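You operate a simulated robot arm through the tools that you are given. There is no shell and no other tool.

Carry out the task below with a simulated robot arm. There is one attempt and no reset: what you move stays moved.

## Task
Rinse both brushes in the water dish, dry them on the white felt.
Fine: stand them side by side on the work mat. Set down upright: block brush.

The check looks at the end state, three seconds after you hand in, the way a careful person would. Anything else that was tipped, shoved, dropped, spilled or broken makes it a failure.

## Robot
A 6-joint arm with a fingered hand, fixed in place. Base frame: the origin is on the floor under the middle of its stand, x ahead of it, y to its left, z up; the work surface is at about z = 80. Lengths are in cm, angles in rad, forces in N, time in s.
With the tool pointing down near the work surface it reaches from about 48 to 94 cm from the base axis. Its first joint turns from -2.897 to 2.897 rad. Payload 5 kg.
Tool frame: the origin (TCP) lies between the finger pads and is the grasp point; the fingertips stand 4.3 cm ahead of it; z points along the fingers, y is the line along which they close. The gripper opens to 14.4 cm; its body begins 5 cm behind the TCP. The gripper is a hand of 5 fingers: y runs from the thumb to the fingers, the wrist lies at [-2.1, -13.3, -23.3] in the tool frame, and closing takes about 1.5 s.
Orientation is that of the tool frame in the base frame, as [roll, pitch, yaw] about the fixed x, y, z axes, in that order (R = Rz(yaw) Ry(pitch) Rx(roll)). With the fingers straight down and the wrist toward the robot, the tool's x, y and z point along [0, 1, 0], [1, 0, 0] and [0, 0, -1] of the base frame.

## Interface
- The arm moves only by the tool play_rows. Its argument "steps" is a list of rows, each a list of 2 entries, a list of its own where there are three numbers: the shift along the tool's x, y, z in units of 30 mm (1.0 is 30 mm), then the turn, a rotation vector about the tool's x, y, z in units of 8 degrees (1.0 is 8 degrees). In form: [[[x, y, z], [ax, ay, az]], ...]. A call has 1 to 20 rows; each row shifts and turns the commanded pose from where the row before left it, along the tool's axes as they then stand. "hand" is the gripper command, from -1 (shut) to 1 (fully open), values between in proportion, set as the call begins (left out, the last holds). A call with a number of a shift or a turn outside -1 to 1 is refused whole. Each row takes 0.2 s and may step no farther than 5 cm and 0.15 rad from the row before; otherwise, or with a gripper value out of range, the whole call is refused. Where a pose cannot be reached the arm comes as near as it can. A force on the tool above 40 N (or 10 N above the force at the start of the call, whichever is more), or a blocked arm, ends the call early, and 0.2 s more pass. The fingers move at their own pace (about 7.2 cm/s each) and stop on an object; they squeeze with about 30 N. The grip force told is the motor's: it shows also when the fingers shut on nothing. Time passes only in rows, and 0.2 s behind the last, so rows that do not move let the fingers close. The reply holds the time, the measured pose of the TCP, the force on the tool along the base axes, the opening and the grip force, in the units named above and with some noise, with the torque about the TCP (base axes, N m) and any sound that the robot's microphone picked up, and new pictures: "pictures" is both (left out), scene, wrist or none.
- Cameras (640 x 400 px; columns grow to the right, rows downward): "scene" is fixed at [5.01, 64.93, 151.54]; the picture's right is [-0.83, -0.56, 0.00], its down [-0.33, 0.49, -0.80] and it looks along [0.45, -0.67, -0.59] (base axes); focal length 329 px, centre (320, 200). "wrist" rides on the gripper at [8.6, -10.9, -16.8] in the tool frame; the picture's right is [-0.80, 0.28, -0.53], its down [-0.54, -0.73, 0.42] and it looks along [-0.27, 0.63, 0.73] (tool axes); focal length 275 px, centre (320, 200). There is no depth. A picture from a camera that has moved, and an enlarged one, comes with that camera's place and axes in the base frame and with its lens.
- slide_trunk(by): slides the trunk up (or, below 0, down) by that many cm; the arm rides with it, the base frame stays. It gives what a move gives, with no picture.
- grasp_type(shape): the hand has 5 fingers and takes this shape, open, in about a second: jaw (thumb against the fingers, like two jaws); tri (thumb and two fingers); tip (a fingertip pinch); poke (one finger out to press); point (the index stretched); flat (the hand flat); cup (the hand cupped); fist (a fist). The gripper value then closes the fingers along that shape, each until it touches; the sizes above hold for jaw. It gives what a move gives, with no picture.
- inspect(camera, box): a new picture of the part [left, top, right, bottom] of that camera's present view, enlarged. No time passes.
- finish_job(): hands the job in; it is judged then, once.

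Nothing tells you positions but the pictures and the camera data. Unless the task says otherwise, let go and move clear before handing in.

The tools are called after "Request:" as name(argument=value, ...) on one line, values as JSON. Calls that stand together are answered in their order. play_rows: Moves the arm, as the interface text tells. Its arguments: {"type":"object","properties":{"steps":{"type":"array","items":{"type":"array"}},"hand":{"type":"number"},"pictures":{"type":"string","enum":["both","scene","wrist","none"]}},"required":["steps"]} The other tools are called the same way: slide_trunk (by) moves the trunk up or down; grasp_type (shape) gives the hand a shape; inspect (camera, box) takes an enlarged picture of a part of a camera's view; finish_job () hands the job in.

At the start:

```text
clock: 0.0
tcp_pos: [60.89, 2.32, 113.56]
orientation: [-3.141, 0.001, 1.57]
force: [-0.2, 0.8, -0.1]
wrist_torque: [-0.01, -0.02, 0.01]
width: 14.34
grasp_force: 0.0
shape: jaw
trunk travel left (down, up): [-42.5, 16.5]
```

scene: 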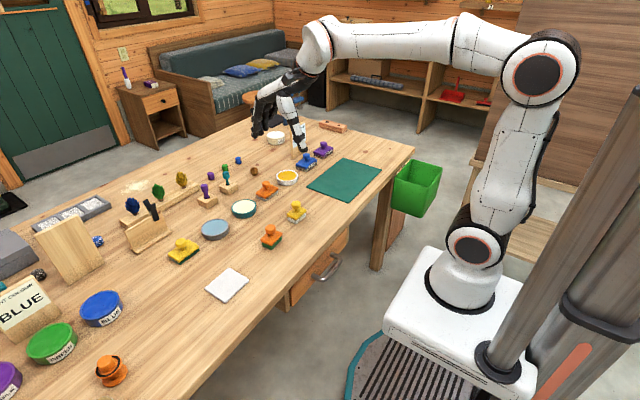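
wrist: 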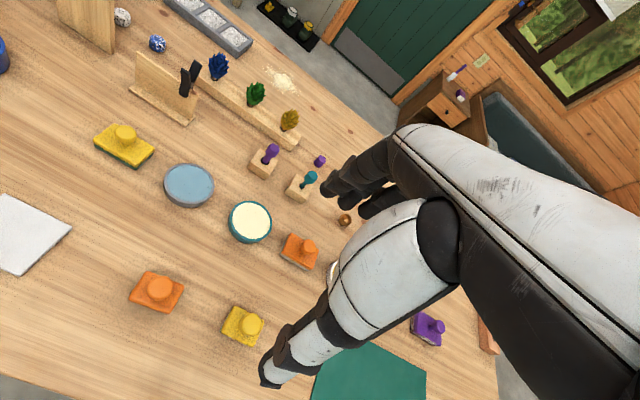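

I see a work table with colored stamps/blocks, dishes, a felt, a green mat and holders with brush-like objects. First I'll look closer to identify the brushes, the water dish, the felt and the mat.

Request:
inspect(camera="scene", box=[100, 140, 260, 240])

Request:
inspect(camera="scene", box=[180, 140, 340, 240])

Request:
inspect(camera="scene", box=[240, 110, 400, 210])

Request:
inspect(camera="scene", box=[0, 180, 160, 280])

Request:
inspect(camera="scene", box=[0, 270, 208, 400])

Request:
inspect(camera="wrist", box=[80, 0, 320, 150])

Request:
inspect(camera="wrist", box=[200, 100, 440, 250])

```text
4.00 times, centred on (180, 190) of scene
camera zoom: at [5.01, 64.93, 151.54], right [-0.83, -0.56, 0.0], down [-0.33, 0.49, -0.8], along [0.45, -0.67, -0.59], focal length 1314 px, centre (880, 240)
```

zoom: 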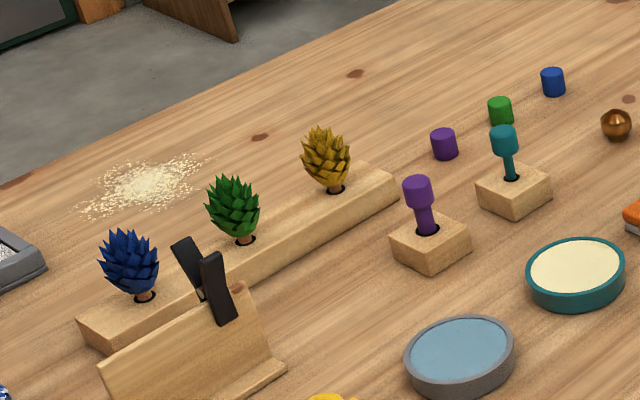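

```text
4.00 times, centred on (260, 190) of scene
camera zoom: at [5.01, 64.93, 151.54], right [-0.83, -0.56, 0.0], down [-0.33, 0.49, -0.8], along [0.45, -0.67, -0.59], focal length 1314 px, centre (560, 240)
```

zoom: 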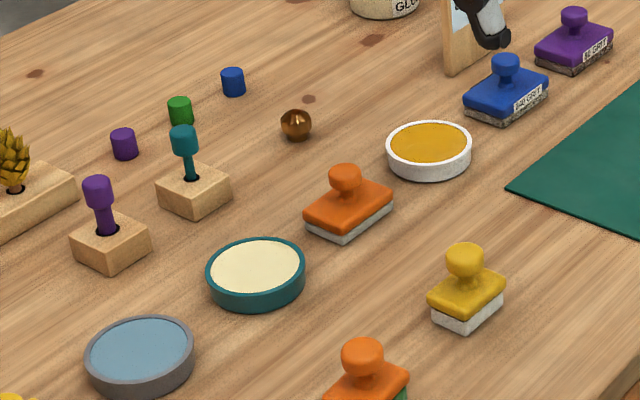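

```text
4.00 times, centred on (320, 160) of scene
camera zoom: at [5.01, 64.93, 151.54], right [-0.83, -0.56, 0.0], down [-0.33, 0.49, -0.8], along [0.45, -0.67, -0.59], focal length 1314 px, centre (320, 360)
```

zoom: 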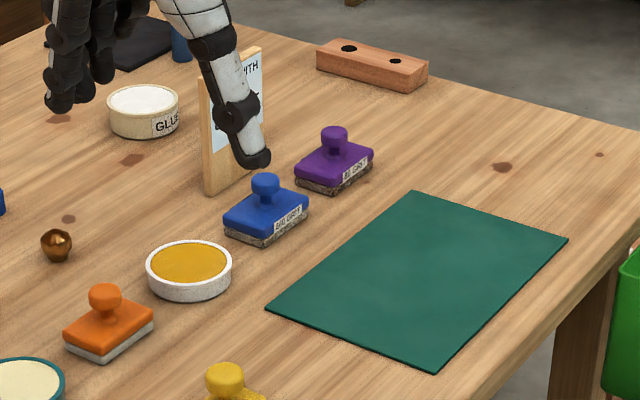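

```text
4.00 times, centred on (80, 230) of scene
camera zoom: at [5.01, 64.93, 151.54], right [-0.83, -0.56, 0.0], down [-0.33, 0.49, -0.8], along [0.45, -0.67, -0.59], focal length 1314 px, centre (1280, 80)
```

zoom: 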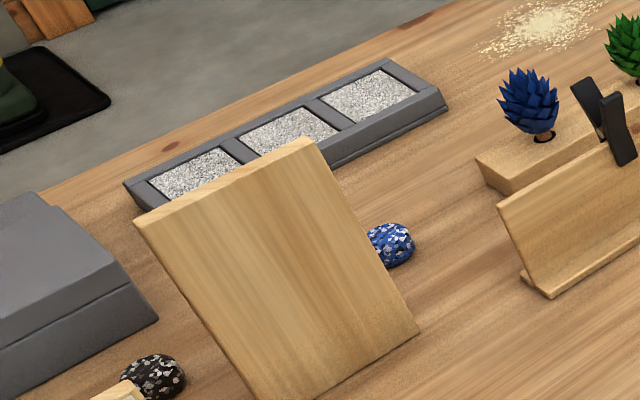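

```text
3.08 times, centred on (104, 335) of scene
camera zoom: at [5.01, 64.93, 151.54], right [-0.83, -0.56, 0.0], down [-0.33, 0.49, -0.8], along [0.45, -0.67, -0.59], focal length 1011 px, centre (985, -215)
```

zoom: 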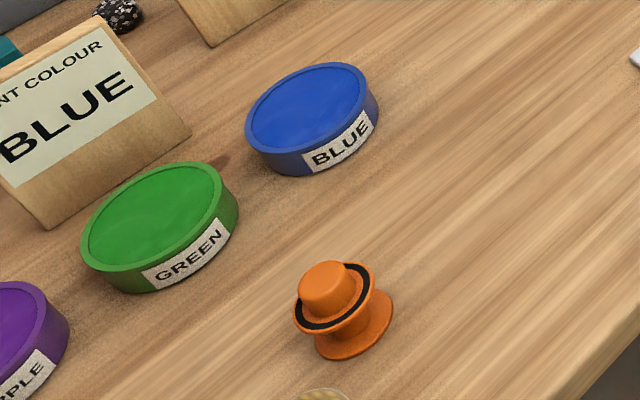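

```text
2.67 times, centred on (200, 75) of wrist
camera zoom: at [49.98, 10.99, 130.28], right [0.28, -0.8, 0.53], down [-0.73, -0.54, -0.42], along [0.63, -0.27, -0.73], focal length 734 px, centre (640, 533)
```

zoom: 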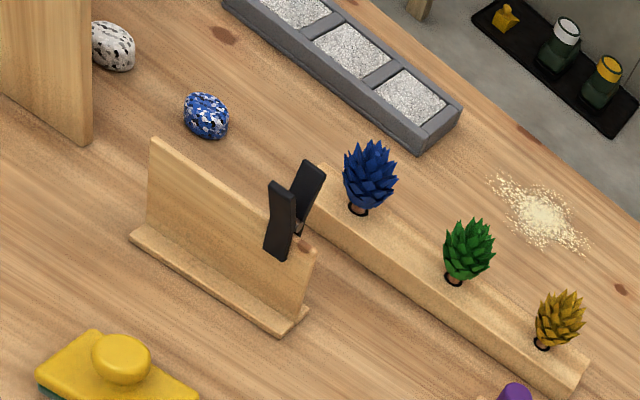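

```text
2.67 times, centred on (320, 175) of wrist
camera zoom: at [49.98, 10.99, 130.28], right [0.28, -0.8, 0.53], down [-0.73, -0.54, -0.42], along [0.63, -0.27, -0.73], focal length 734 px, centre (320, 267)
```

zoom: 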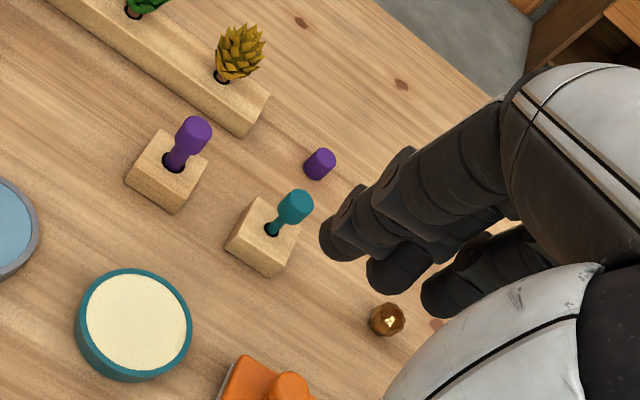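

Several candidates look like brushes (blocks with knobs and coloured or white undersides, handled items in holders). I'll zoom in further to tell which are actually brushes.

Request:
inspect(camera="scene", box=[150, 220, 214, 260])

Request:
inspect(camera="scene", box=[240, 215, 304, 255])

Request:
inspect(camera="scene", box=[265, 190, 329, 230])

Request:
inspect(camera="scene", box=[236, 170, 300, 210])

Request:
inspect(camera="scene", box=[190, 155, 254, 215])

Request:
inspect(camera="wrist", box=[80, 110, 176, 170])

Request:
inspect(camera="wrist", box=[110, 260, 206, 320])

Request:
inspect(camera="wrist", box=[200, 295, 296, 355])

Request:
inspect(camera="scene", box=[236, 90, 364, 170])

Request:
inspect(camera="scene", box=[200, 255, 264, 310])

```text
10.00 times, centred on (182, 240) of scene
camera zoom: at [5.01, 64.93, 151.54], right [-0.83, -0.56, 0.0], down [-0.33, 0.49, -0.8], along [0.45, -0.67, -0.59], focal length 3286 px, centre (1700, -200)
```

zoom: 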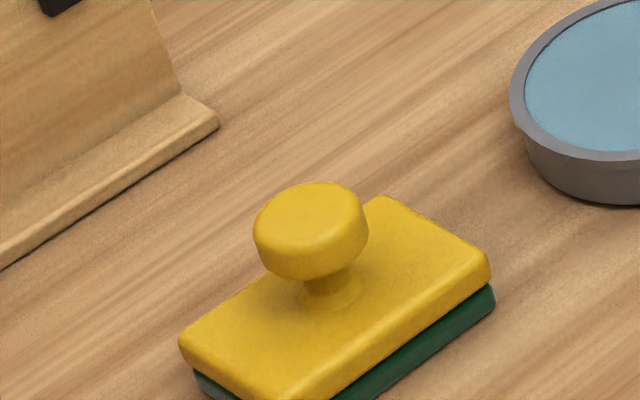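

```text
10.00 times, centred on (272, 235) of scene
camera zoom: at [5.01, 64.93, 151.54], right [-0.83, -0.56, 0.0], down [-0.33, 0.49, -0.8], along [0.45, -0.67, -0.59], focal length 3286 px, centre (800, -150)
```

zoom: 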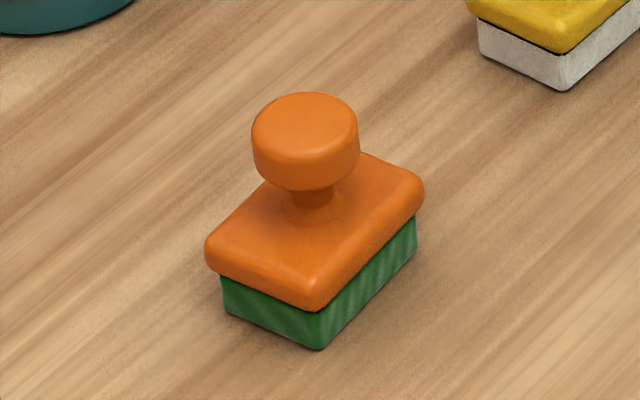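

```text
10.00 times, centred on (297, 210) of scene
camera zoom: at [5.01, 64.93, 151.54], right [-0.83, -0.56, 0.0], down [-0.33, 0.49, -0.8], along [0.45, -0.67, -0.59], focal length 3286 px, centre (550, 100)
```

zoom: 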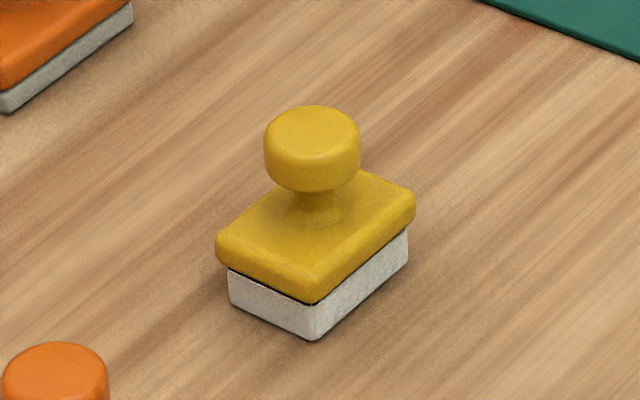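

```text
10.00 times, centred on (268, 190) of scene
camera zoom: at [5.01, 64.93, 151.54], right [-0.83, -0.56, 0.0], down [-0.33, 0.49, -0.8], along [0.45, -0.67, -0.59], focal length 3286 px, centre (840, 300)
```

zoom: 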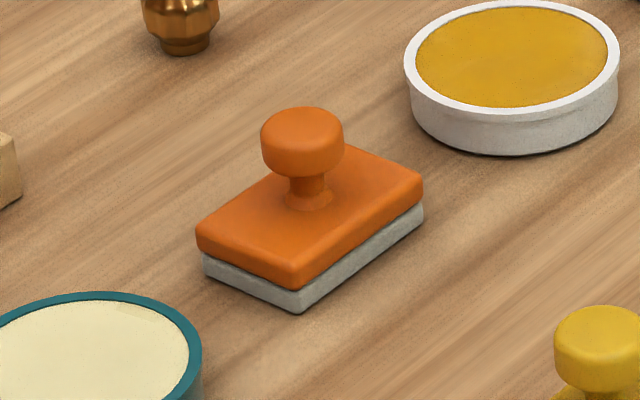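

```text
6.67 times, centred on (222, 185) of scene
camera zoom: at [5.01, 64.93, 151.54], right [-0.83, -0.56, 0.0], down [-0.33, 0.49, -0.8], along [0.45, -0.67, -0.59], focal length 2191 px, centre (973, 300)
```

zoom: 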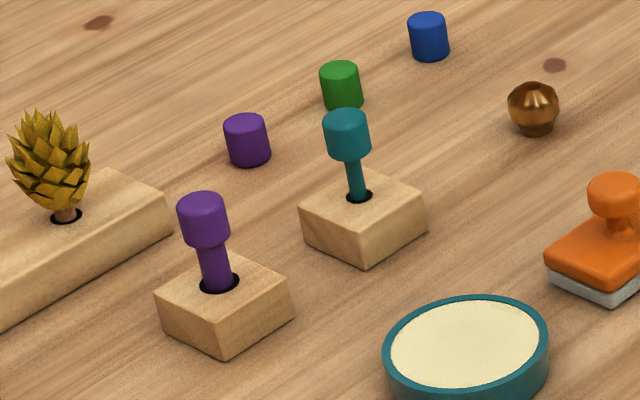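

```text
6.67 times, centred on (128, 140) of wrist
camera zoom: at [49.98, 10.99, 130.28], right [0.28, -0.8, 0.53], down [-0.73, -0.54, -0.42], along [0.63, -0.27, -0.73], focal length 1835 px, centre (1600, 600)
```

zoom: 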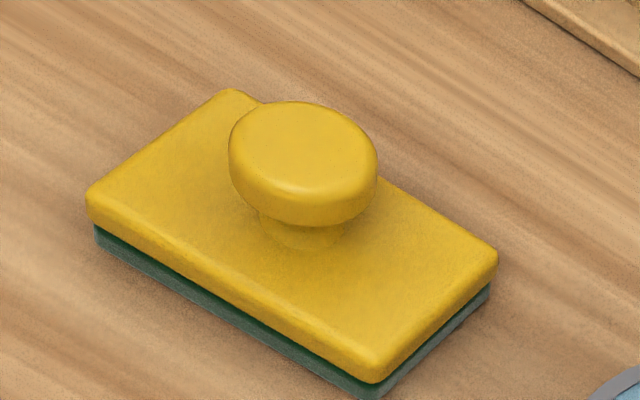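

```text
6.67 times, centred on (158, 290) of wrist
camera zoom: at [49.98, 10.99, 130.28], right [0.28, -0.8, 0.53], down [-0.73, -0.54, -0.42], along [0.63, -0.27, -0.73], focal length 1835 px, centre (1400, -400)
```

zoom: 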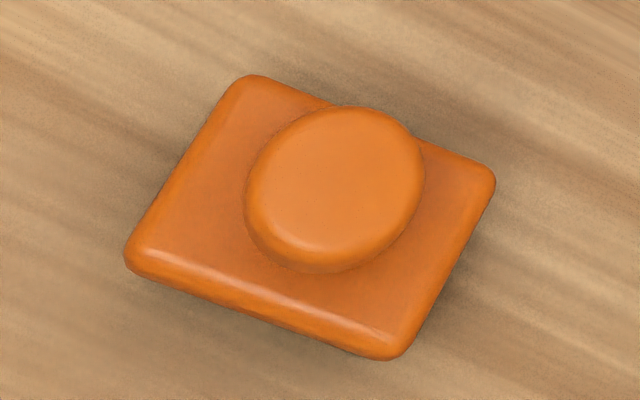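

```text
6.67 times, centred on (248, 325) of wrist
camera zoom: at [49.98, 10.99, 130.28], right [0.28, -0.8, 0.53], down [-0.73, -0.54, -0.42], along [0.63, -0.27, -0.73], focal length 1835 px, centre (800, -633)
```

zoom: 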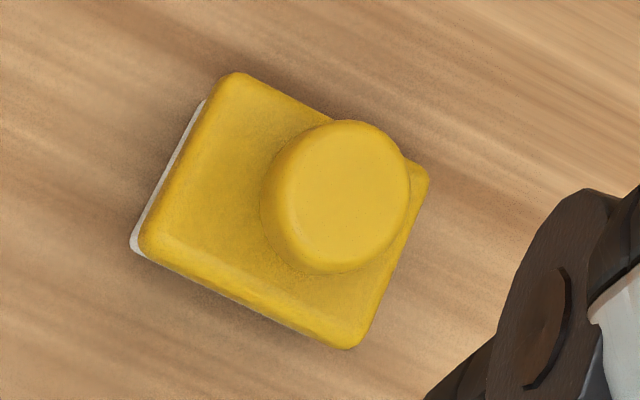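

```text
5.00 times, centred on (300, 130) of scene
camera zoom: at [5.01, 64.93, 151.54], right [-0.83, -0.56, 0.0], down [-0.33, 0.49, -0.8], along [0.45, -0.67, -0.59], focal length 1643 px, centre (420, 550)
```

zoom: 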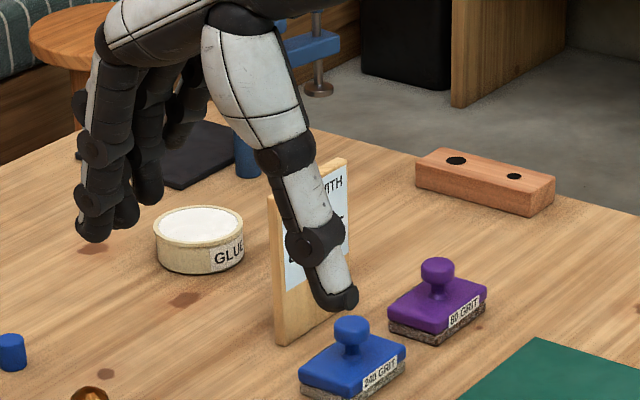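

```text
7.27 times, centred on (232, 282) of scene
camera zoom: at [5.01, 64.93, 151.54], right [-0.83, -0.56, 0.0], down [-0.33, 0.49, -0.8], along [0.45, -0.67, -0.59], focal length 2390 px, centre (960, -400)
```

zoom: 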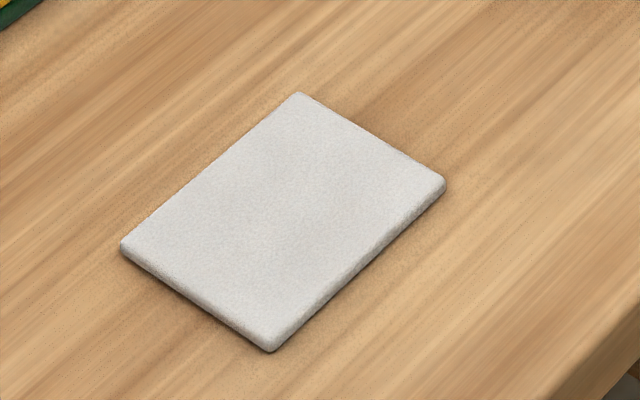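

The zoom is optically sharp, so I'll zoom in much tighter on the undersides, the handled items and the sign cards.

Request:
inspect(camera="scene", box=[258, 230, 290, 250])

Request:
inspect(camera="scene", box=[283, 203, 315, 223])

Request:
inspect(camera="scene", box=[166, 244, 206, 269])

Request:
inspect(camera="scene", box=[252, 182, 284, 202])

Request:
inspect(camera="scene", box=[196, 180, 228, 210])

Request:
inspect(camera="scene", box=[90, 345, 138, 390])

Request:
inspect(camera="scene", box=[120, 190, 184, 230])

Request:
inspect(camera="scene", box=[110, 55, 190, 105])

Request:
inspect(camera="scene", box=[340, 60, 500, 160])

Request:
inspect(camera="scene", box=[0, 190, 48, 230])

```text
16.00 times, centred on (274, 240) of scene
camera zoom: at [5.01, 64.93, 151.54], right [-0.83, -0.56, 0.0], down [-0.33, 0.49, -0.8], along [0.45, -0.67, -0.59], focal length 5258 px, centre (1056, -440)
```

zoom: 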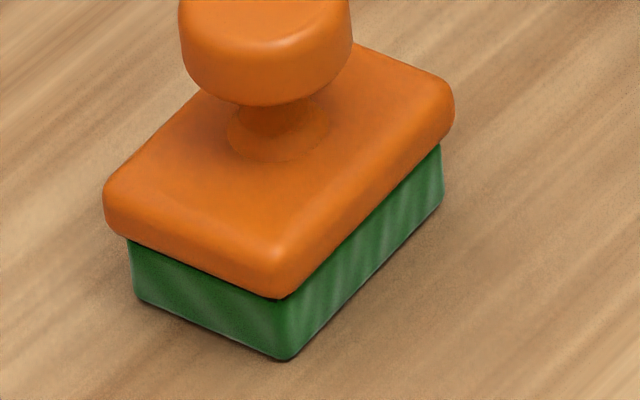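

```text
16.00 times, centred on (299, 213) of scene
camera zoom: at [5.01, 64.93, 151.54], right [-0.83, -0.56, 0.0], down [-0.33, 0.49, -0.8], along [0.45, -0.67, -0.59], focal length 5258 px, centre (656, -8)
```

zoom: 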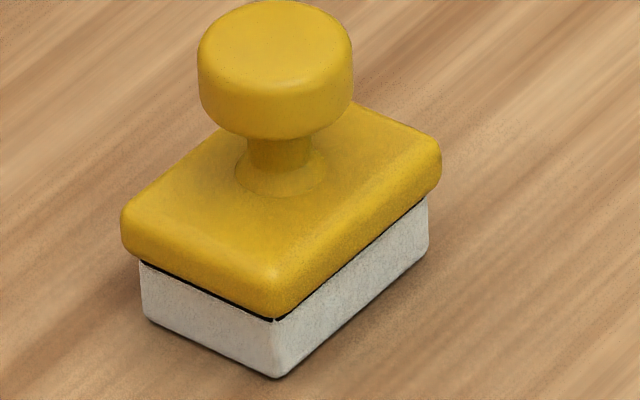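

```text
16.00 times, centred on (186, 256) of scene
camera zoom: at [5.01, 64.93, 151.54], right [-0.83, -0.56, 0.0], down [-0.33, 0.49, -0.8], along [0.45, -0.67, -0.59], focal length 5258 px, centre (2464, -704)
```

zoom: 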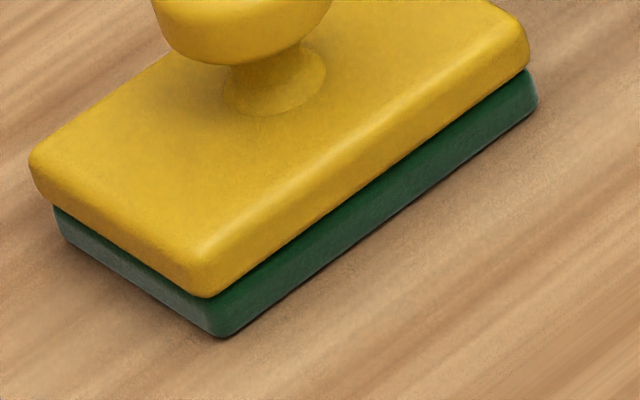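

```text
16.00 times, centred on (268, 192) of scene
camera zoom: at [5.01, 64.93, 151.54], right [-0.83, -0.56, 0.0], down [-0.33, 0.49, -0.8], along [0.45, -0.67, -0.59], focal length 5258 px, centre (1152, 328)
```

zoom: 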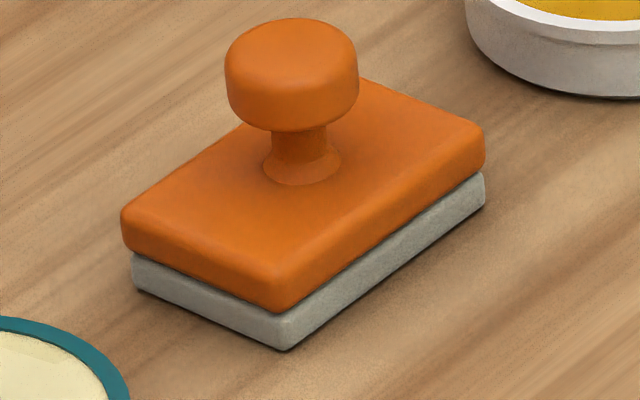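

```text
13.33 times, centred on (212, 195) of scene
camera zoom: at [5.01, 64.93, 151.54], right [-0.83, -0.56, 0.0], down [-0.33, 0.49, -0.8], along [0.45, -0.67, -0.59], focal length 4382 px, centre (1760, 267)
```

zoom: 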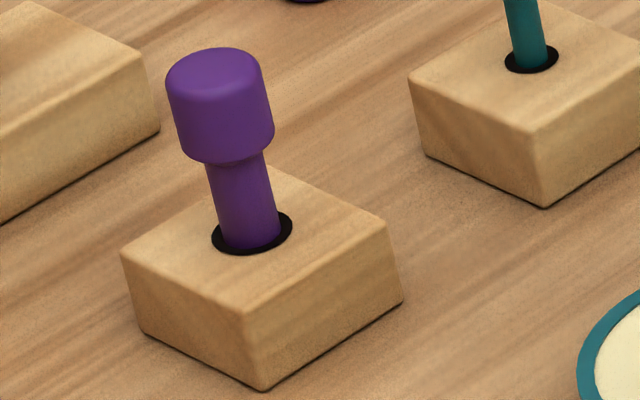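

```text
8.89 times, centred on (114, 368) of scene
camera zoom: at [5.01, 64.93, 151.54], right [-0.83, -0.56, 0.0], down [-0.33, 0.49, -0.8], along [0.45, -0.67, -0.59], focal length 2921 px, centre (2151, -1289)
```

zoom: 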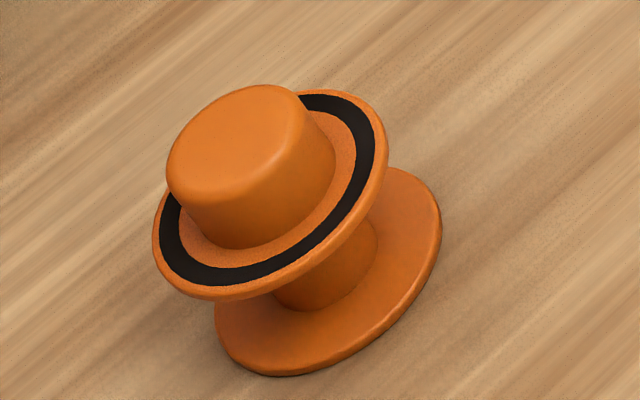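

```text
10.00 times, centred on (152, 210) of scene
camera zoom: at [5.01, 64.93, 151.54], right [-0.83, -0.56, 0.0], down [-0.33, 0.49, -0.8], along [0.45, -0.67, -0.59], focal length 3286 px, centre (2000, 100)
```

zoom: 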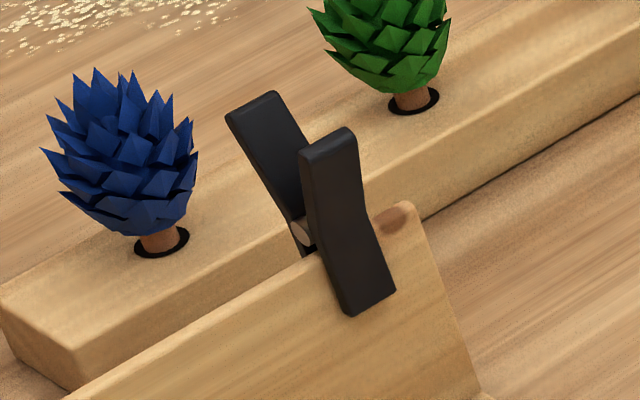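

```text
8.00 times, centred on (150, 80) of scene
camera zoom: at [5.01, 64.93, 151.54], right [-0.83, -0.56, 0.0], down [-0.33, 0.49, -0.8], along [0.45, -0.67, -0.59], focal length 2629 px, centre (1680, 1160)
```

zoom: 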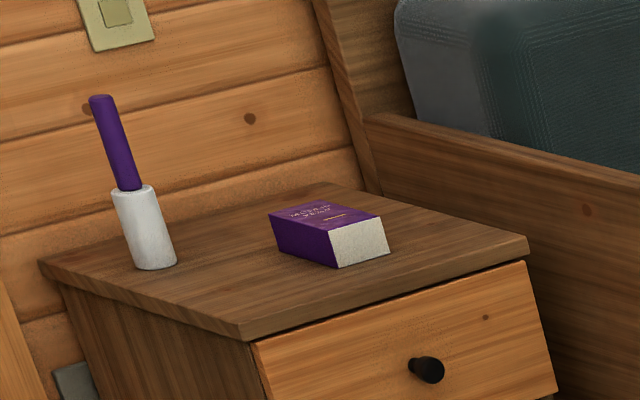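

```text
4.00 times, centred on (420, 110) of scene
camera zoom: at [5.01, 64.93, 151.54], right [-0.83, -0.56, 0.0], down [-0.33, 0.49, -0.8], along [0.45, -0.67, -0.59], focal length 1314 px, centre (-80, 560)
```

zoom: 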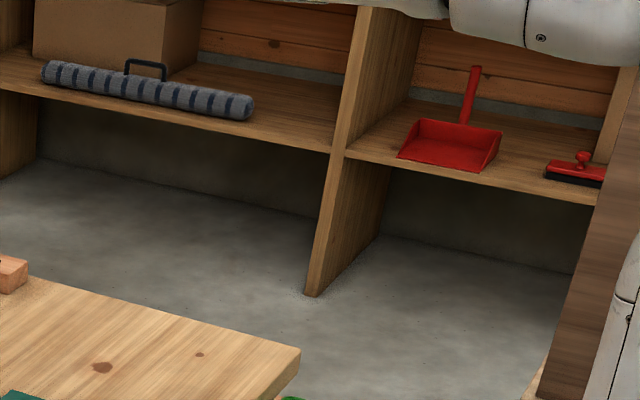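

```text
10.00 times, centred on (24, 210) of scene
camera zoom: at [5.01, 64.93, 151.54], right [-0.83, -0.56, 0.0], down [-0.33, 0.49, -0.8], along [0.45, -0.67, -0.59], focal length 3286 px, centre (3280, 100)
```

zoom: 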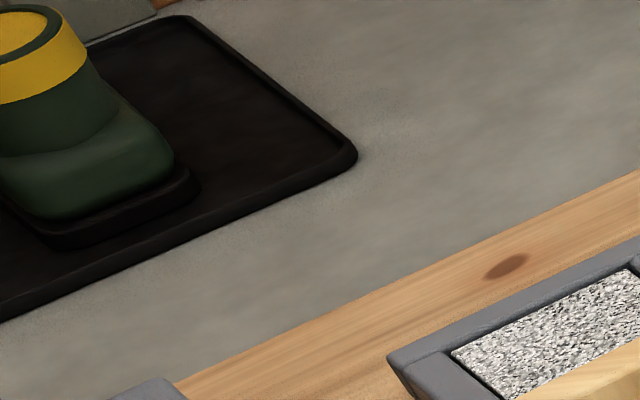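

The orange block with striped green bristle-like underside looks like a block brush; I'll zoom extremely close on the undersides to compare textures before moving.

Request:
inspect(camera="scene", box=[270, 238, 282, 248])

Request:
inspect(camera="scene", box=[294, 211, 306, 221])

Request:
inspect(camera="scene", box=[178, 252, 194, 266])

Request:
inspect(camera="scene", box=[264, 190, 278, 200])

Request:
inspect(camera="scene", box=[295, 152, 319, 172])

Request:
inspect(camera="scene", box=[286, 120, 310, 160])

Request:
inspect(camera="scene", box=[195, 215, 235, 245])

Request:
inspect(camera="scene", box=[230, 195, 260, 220])

Request:
inspect(camera="scene", box=[272, 165, 304, 188])

Request:
inspect(camera="scene", box=[0, 240, 110, 400])

```text
16.00 times, centred on (276, 243) of scene
camera zoom: at [5.01, 64.93, 151.54], right [-0.83, -0.56, 0.0], down [-0.33, 0.49, -0.8], along [0.45, -0.67, -0.59], focal length 5258 px, centre (1024, -488)
```

zoom: 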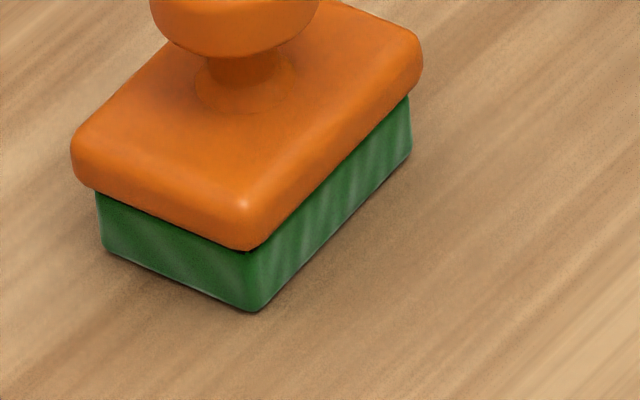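

```text
16.00 times, centred on (300, 216) of scene
camera zoom: at [5.01, 64.93, 151.54], right [-0.83, -0.56, 0.0], down [-0.33, 0.49, -0.8], along [0.45, -0.67, -0.59], focal length 5258 px, centre (640, -56)
```

zoom: 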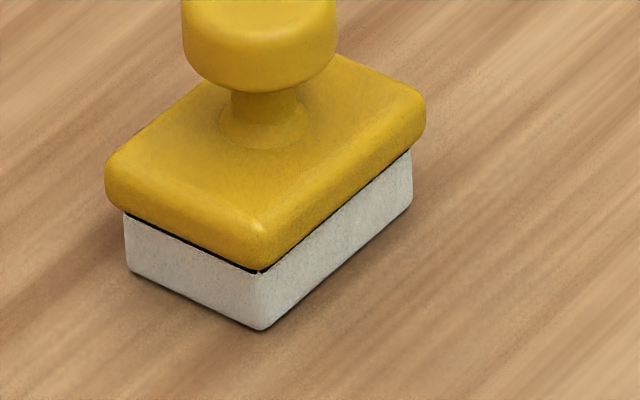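

```text
16.00 times, centred on (186, 259) of scene
camera zoom: at [5.01, 64.93, 151.54], right [-0.83, -0.56, 0.0], down [-0.33, 0.49, -0.8], along [0.45, -0.67, -0.59], focal length 5258 px, centre (2464, -744)
```

zoom: 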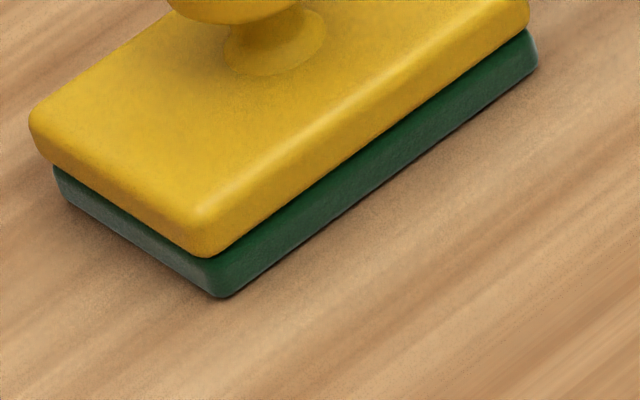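

```text
16.00 times, centred on (271, 195) of scene
camera zoom: at [5.01, 64.93, 151.54], right [-0.83, -0.56, 0.0], down [-0.33, 0.49, -0.8], along [0.45, -0.67, -0.59], focal length 5258 px, centre (1104, 280)
```

zoom: 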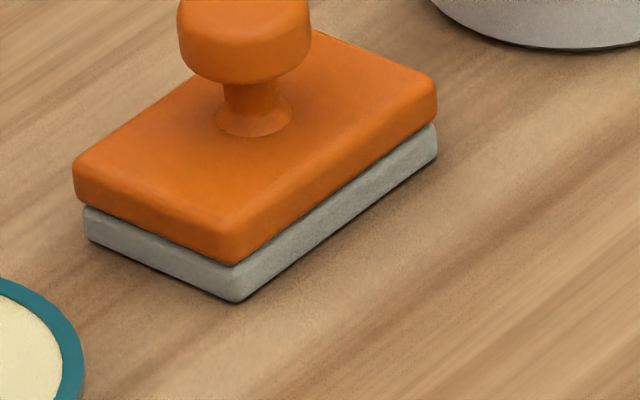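

```text
16.00 times, centred on (307, 162) of scene
camera zoom: at [5.01, 64.93, 151.54], right [-0.83, -0.56, 0.0], down [-0.33, 0.49, -0.8], along [0.45, -0.67, -0.59], focal length 5258 px, centre (528, 808)
```

zoom: 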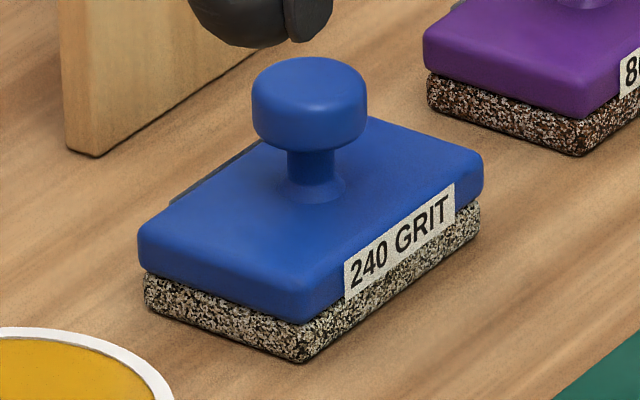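

```text
10.00 times, centred on (298, 140) of scene
camera zoom: at [5.01, 64.93, 151.54], right [-0.83, -0.56, 0.0], down [-0.33, 0.49, -0.8], along [0.45, -0.67, -0.59], focal length 3286 px, centre (540, 800)
```

zoom: 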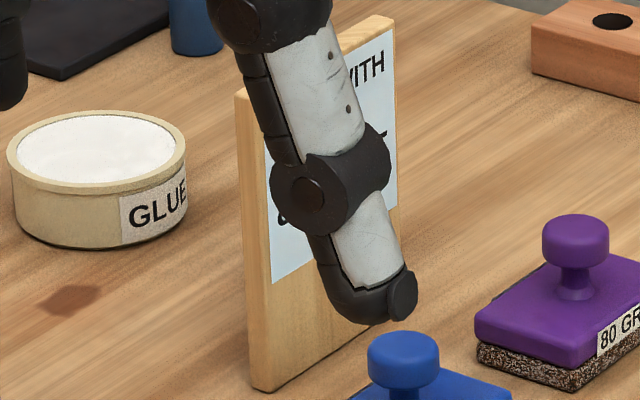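

```text
13.33 times, centred on (215, 230) of scene
camera zoom: at [5.01, 64.93, 151.54], right [-0.83, -0.56, 0.0], down [-0.33, 0.49, -0.8], along [0.45, -0.67, -0.59], focal length 4382 px, centre (1720, -200)
```

zoom: 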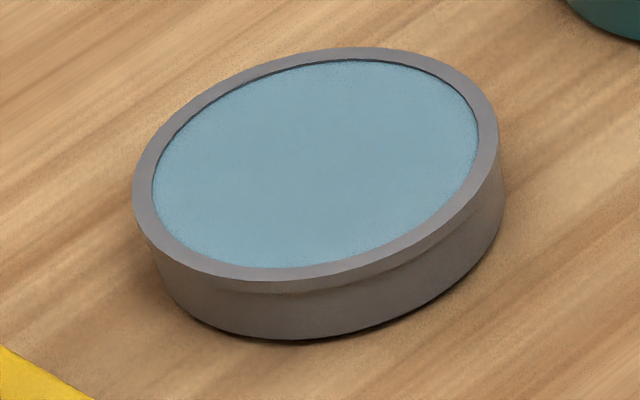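

```text
16.00 times, centred on (245, 208) of scene
camera zoom: at [5.01, 64.93, 151.54], right [-0.83, -0.56, 0.0], down [-0.33, 0.49, -0.8], along [0.45, -0.67, -0.59], focal length 5258 px, centre (1520, 80)
```

zoom: 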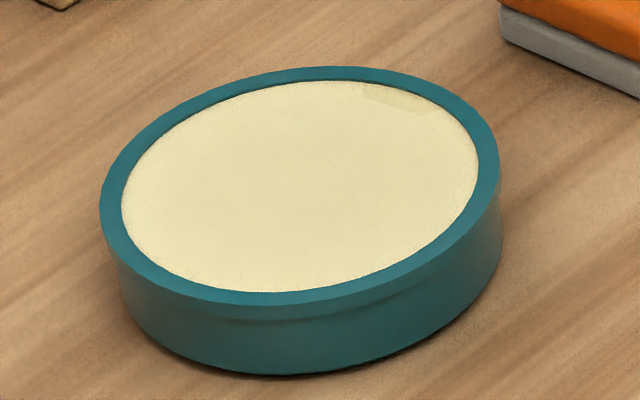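

```text
16.00 times, centred on (288, 176) of scene
camera zoom: at [5.01, 64.93, 151.54], right [-0.83, -0.56, 0.0], down [-0.33, 0.49, -0.8], along [0.45, -0.67, -0.59], focal length 5258 px, centre (832, 576)
```

zoom: 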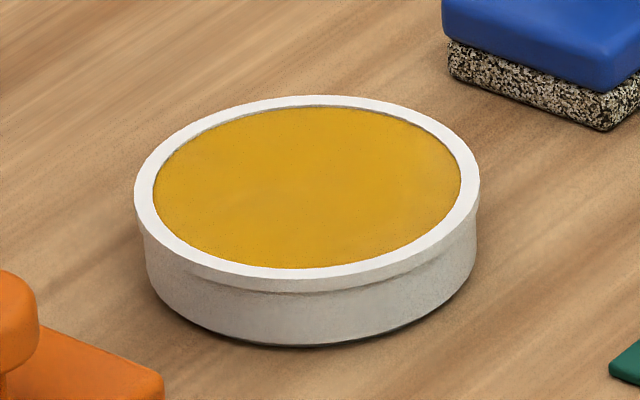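

```text
2.50 times, centred on (55, 320) of scene
camera zoom: at [5.01, 64.93, 151.54], right [-0.83, -0.56, 0.0], down [-0.33, 0.49, -0.8], along [0.45, -0.67, -0.59], focal length 822 px, centre (982, -100)
```

zoom: 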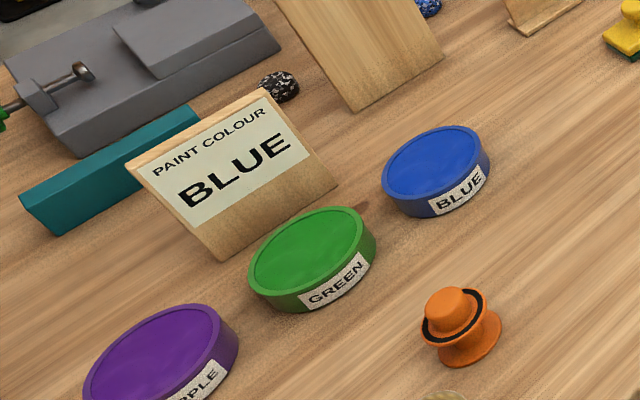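

I take the work area as: water dish ≈ (77, 18), white felt ≈ (59, 30), green mat ≈ (59, -34), orange/green-bristle block ≈ (58.7, 11.7) and yellow/white-bristle block ≈ (59.7, -2.6). I'll partly close the hand in the air first to see how the fingertips travel.

Request:
play_rows(steps=[[[0, 0, 0], [0, 0, 0]], [[0, 0, 0], [0, 0, 0]], [[0, 0, 0], [0, 0, 0]], [[0, 0, 0], [0, 0, 0]], [[0, 0, 0], [0, 0, 0]]], hand=-0.3)

```text
clock: 1.2
tcp_pos: [60.86, 2.33, 113.43]
orientation: [-3.141, -0.003, 1.57]
force: [-0.4, -0.1, -0.3]
wrist_torque: [0.0, -0.02, 0.01]
width: 5.09
grasp_force: 0.0
shape: jaw
trunk travel left (down, up): [-42.5, 16.5]
camera wrist: at [49.98, 10.99, 130.28], right [0.28, -0.8, 0.53], down [-0.73, -0.54, -0.42], along [0.63, -0.27, -0.73], focal length 275 px, centre (320, 200)
```

scene: 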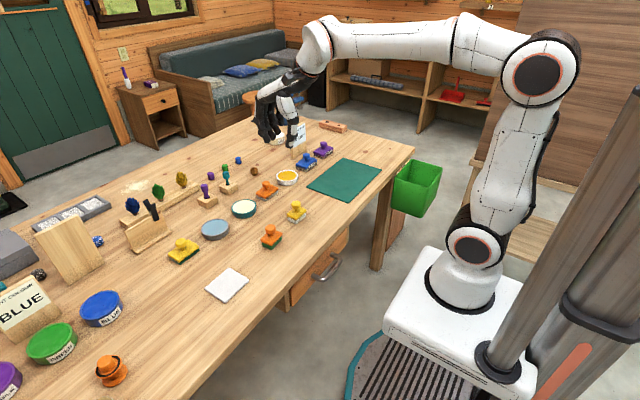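
wrist: 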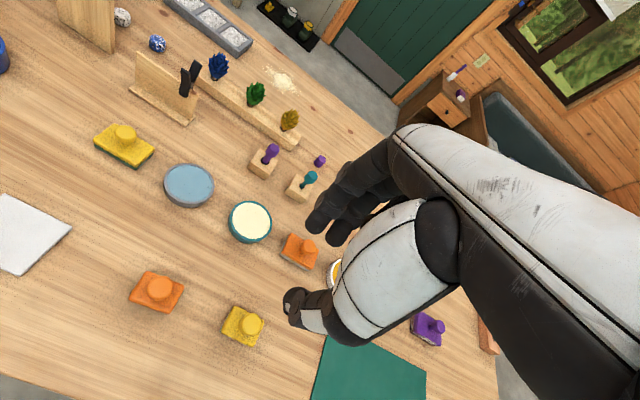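

Request:
inspect(camera="scene", box=[240, 70, 336, 150])

Request:
inspect(camera="wrist", box=[220, 150, 420, 350])

Request:
inspect(camera="scene", box=[284, 115, 316, 155])

```text
5.00 times, centred on (288, 110) of scene
camera zoom: at [5.01, 64.93, 151.54], right [-0.83, -0.56, 0.0], down [-0.33, 0.49, -0.8], along [0.45, -0.67, -0.59], focal length 1643 px, centre (480, 650)
```

zoom: 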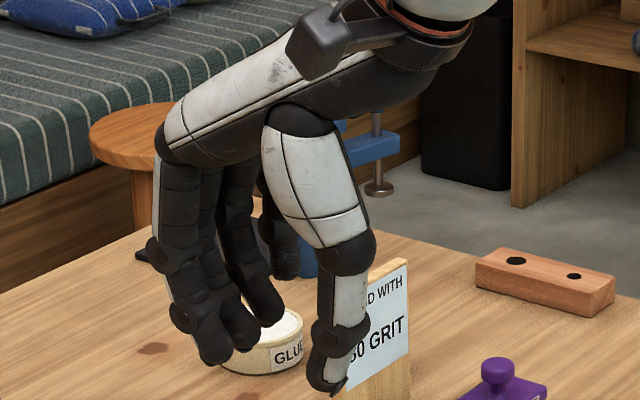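

```text
2.00 times, centred on (320, 250) of wrist
camera zoom: at [49.98, 10.99, 130.28], right [0.28, -0.8, 0.53], down [-0.73, -0.54, -0.42], along [0.63, -0.27, -0.73], focal length 551 px, centre (320, 100)
```

zoom: 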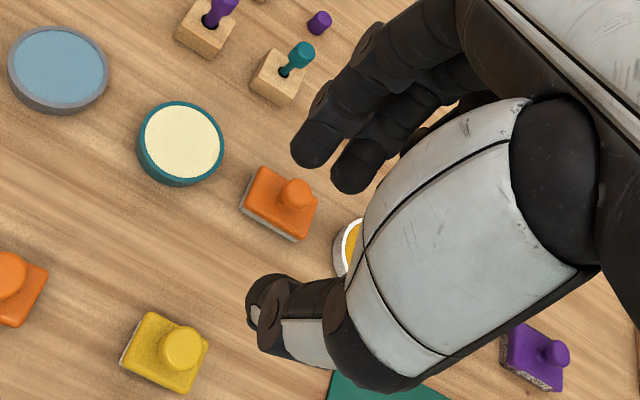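

```text
10.00 times, centred on (300, 135) of scene
camera zoom: at [5.01, 64.93, 151.54], right [-0.83, -0.56, 0.0], down [-0.33, 0.49, -0.8], along [0.45, -0.67, -0.59], focal length 3286 px, centre (520, 850)
```

zoom: 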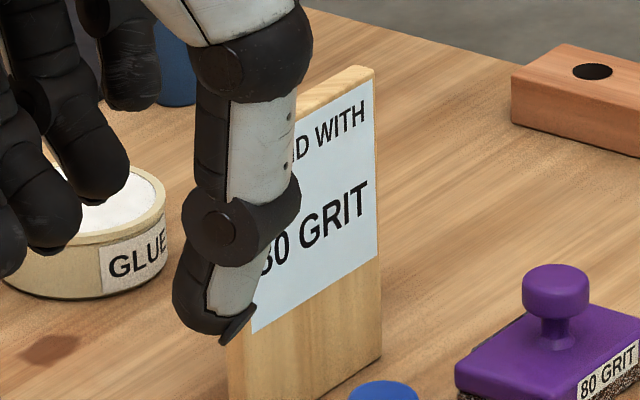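

The fingertip geometry matches the stated 4.3 cm ahead of the TCP. Now I move above the orange brush (≈58.7, 11.7) at z≈100 for a closer look with about 7 cm opening.

Request:
play_rows(steps=[[[0.62, -0.144, 0.89], [0, 0, 0]], [[0.62, -0.144, 0.89], [0, 0, 0]], [[0.62, -0.144, 0.89], [0, 0, 0]], [[0.62, -0.144, 0.89], [0, 0, 0]], [[0.62, -0.144, 0.89], [0, 0, 0]], [[0, 0, 0], [0, 0, 0]]], hand=-0.03)

```text
clock: 2.6
tcp_pos: [58.9, 11.55, 100.0]
orientation: [3.141, -0.001, 1.572]
force: [-0.3, 0.1, 0.1]
wrist_torque: [0.01, 0.01, 0.01]
width: 6.93
grasp_force: 0.1
shape: jaw
trunk travel left (down, up): [-42.5, 16.5]
camera wrist: at [47.9, 20.3, 116.82], right [0.28, -0.8, 0.53], down [-0.73, -0.54, -0.42], along [0.63, -0.27, -0.73], focal length 275 px, centre (320, 200)
```

scene: 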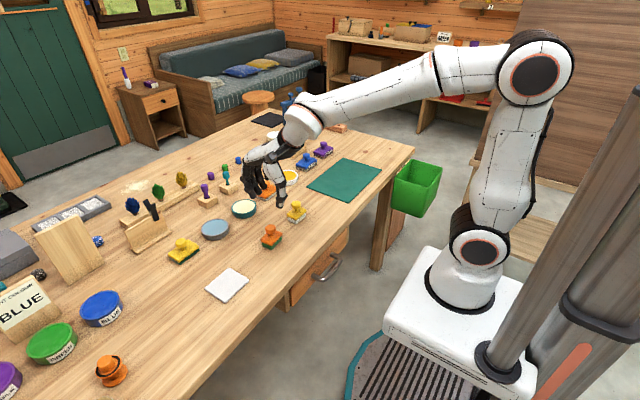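
wrist: 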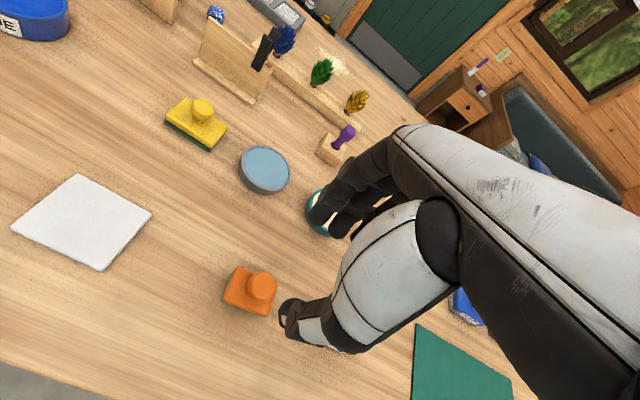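

Request:
inspect(camera="wrist", box=[210, 250, 290, 330])

Request:
inspect(camera="scene", box=[240, 160, 320, 260])

Request:
inspect(camera="wrist", box=[220, 130, 320, 210])

```text
5.00 times, centred on (250, 290) of wrist
camera zoom: at [47.9, 20.3, 116.82], right [0.28, -0.8, 0.53], down [-0.73, -0.54, -0.42], along [0.63, -0.27, -0.73], focal length 1376 px, centre (670, -250)
```

zoom: 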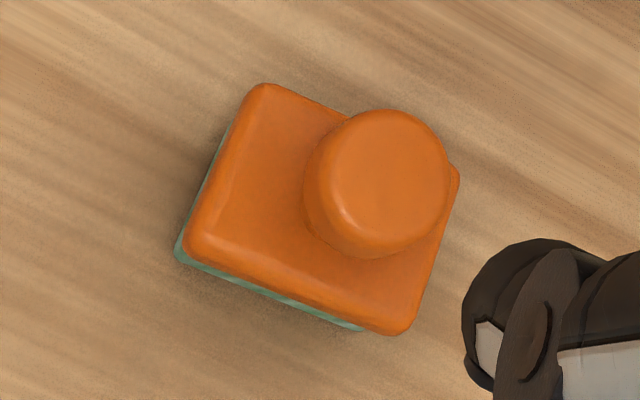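

```text
4.00 times, centred on (280, 210) of scene
camera zoom: at [5.01, 64.93, 151.54], right [-0.83, -0.56, 0.0], down [-0.33, 0.49, -0.8], along [0.45, -0.67, -0.59], focal length 1314 px, centre (480, 160)
```

zoom: 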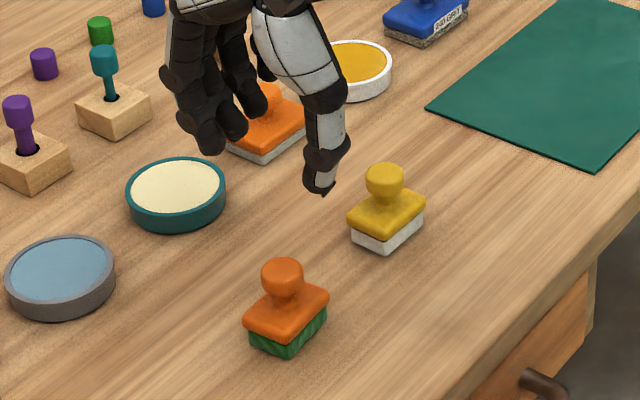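

```text
5.00 times, centred on (270, 170) of wrist
camera zoom: at [47.9, 20.3, 116.82], right [0.28, -0.8, 0.53], down [-0.73, -0.54, -0.42], along [0.63, -0.27, -0.73], focal length 1376 px, centre (570, 350)
```

zoom: 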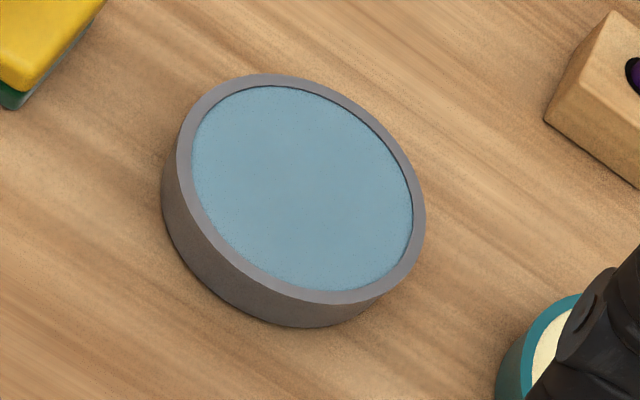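

The knob triangulates consistently to about (58.85, 11.65) with its top at z≈86.4, and the dish centre to about (77.0, 18.1) with its rim at z≈82.2. I'll descend over the knob so the fingertips stay just above the brush body.

Request:
play_rows(steps=[[[0.01, 0, 0.75], [0, 0, 0]], [[0.01, 0, 0.75], [0, 0, 0]], [[0.01, 0, 0.75], [0, 0, 0]], [[0, 0, 0.75], [0, 0, 0]], [[0, 0, 0.6], [0, 0, 0]], [[0, 0, 0.3], [0, 0, 0]], [[0, 0, 0], [0, 0, 0]]])

```text
clock: 4.2
tcp_pos: [58.79, 11.81, 88.44]
orientation: [3.141, 0.0, 1.573]
force: [1.1, -0.8, 0.5]
wrist_torque: [-0.02, -0.01, 0.01]
width: 6.94
grasp_force: 0.0
shape: jaw
trunk travel left (down, up): [-42.5, 16.5]
camera wrist: at [47.86, 20.38, 105.21], right [0.28, -0.8, 0.53], down [-0.73, -0.54, -0.42], along [0.63, -0.27, -0.73], focal length 275 px, centre (320, 200)
```

scene: 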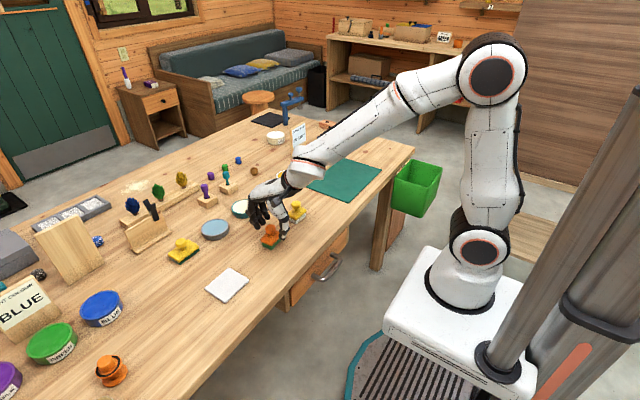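
wrist: 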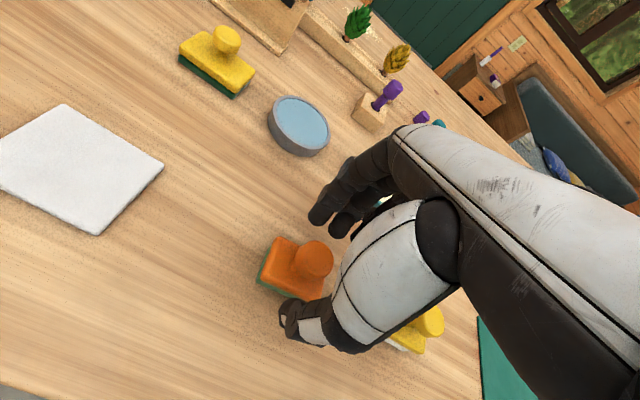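

Request:
inspect(camera="scene", box=[240, 205, 304, 255])

Request:
inspect(camera="wrist", box=[240, 180, 360, 360])

Request:
inspect(camera="wrist", box=[160, 15, 290, 115])

```text
8.00 times, centred on (272, 230) of scene
camera zoom: at [5.01, 64.93, 151.54], right [-0.83, -0.56, 0.0], down [-0.33, 0.49, -0.8], along [0.45, -0.67, -0.59], focal length 2629 px, centre (704, -40)
```

zoom: 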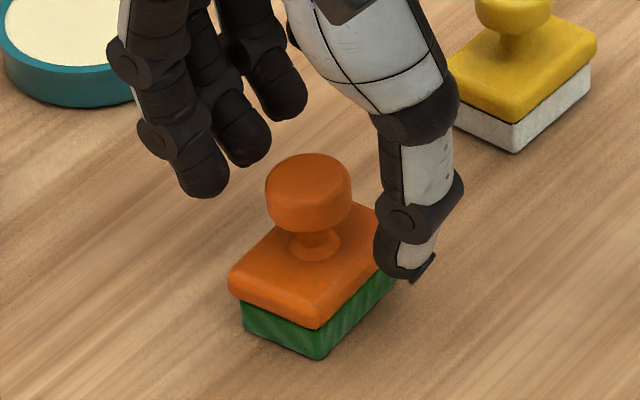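

```text
2.22 times, centred on (300, 270) of wrist
camera zoom: at [47.86, 20.38, 105.21], right [0.28, -0.8, 0.53], down [-0.73, -0.54, -0.42], along [0.63, -0.27, -0.73], focal length 612 px, centre (364, 44)
```

zoom: 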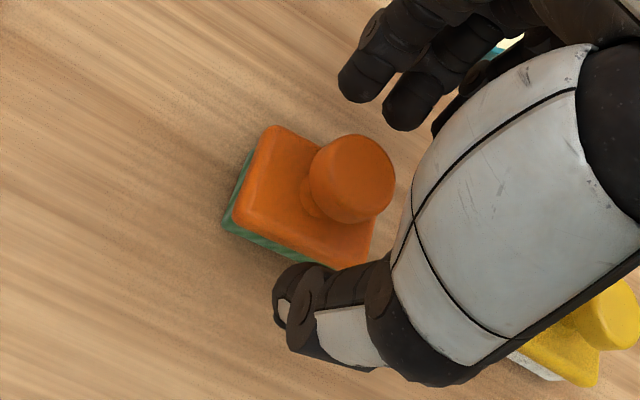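

```text
4.00 times, centred on (225, 65) of wrist
camera zoom: at [47.86, 20.38, 105.21], right [0.28, -0.8, 0.53], down [-0.73, -0.54, -0.42], along [0.63, -0.27, -0.73], focal length 1101 px, centre (700, 740)
```

zoom: 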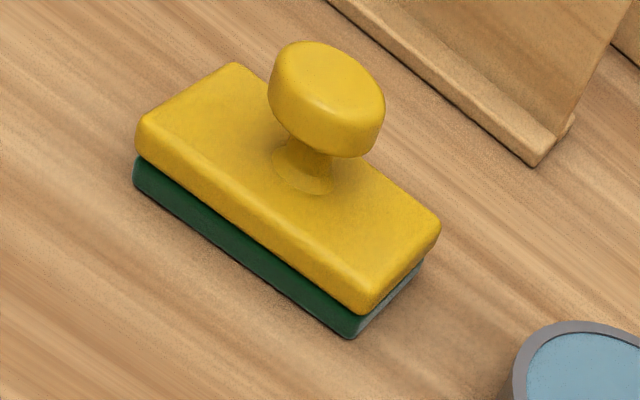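

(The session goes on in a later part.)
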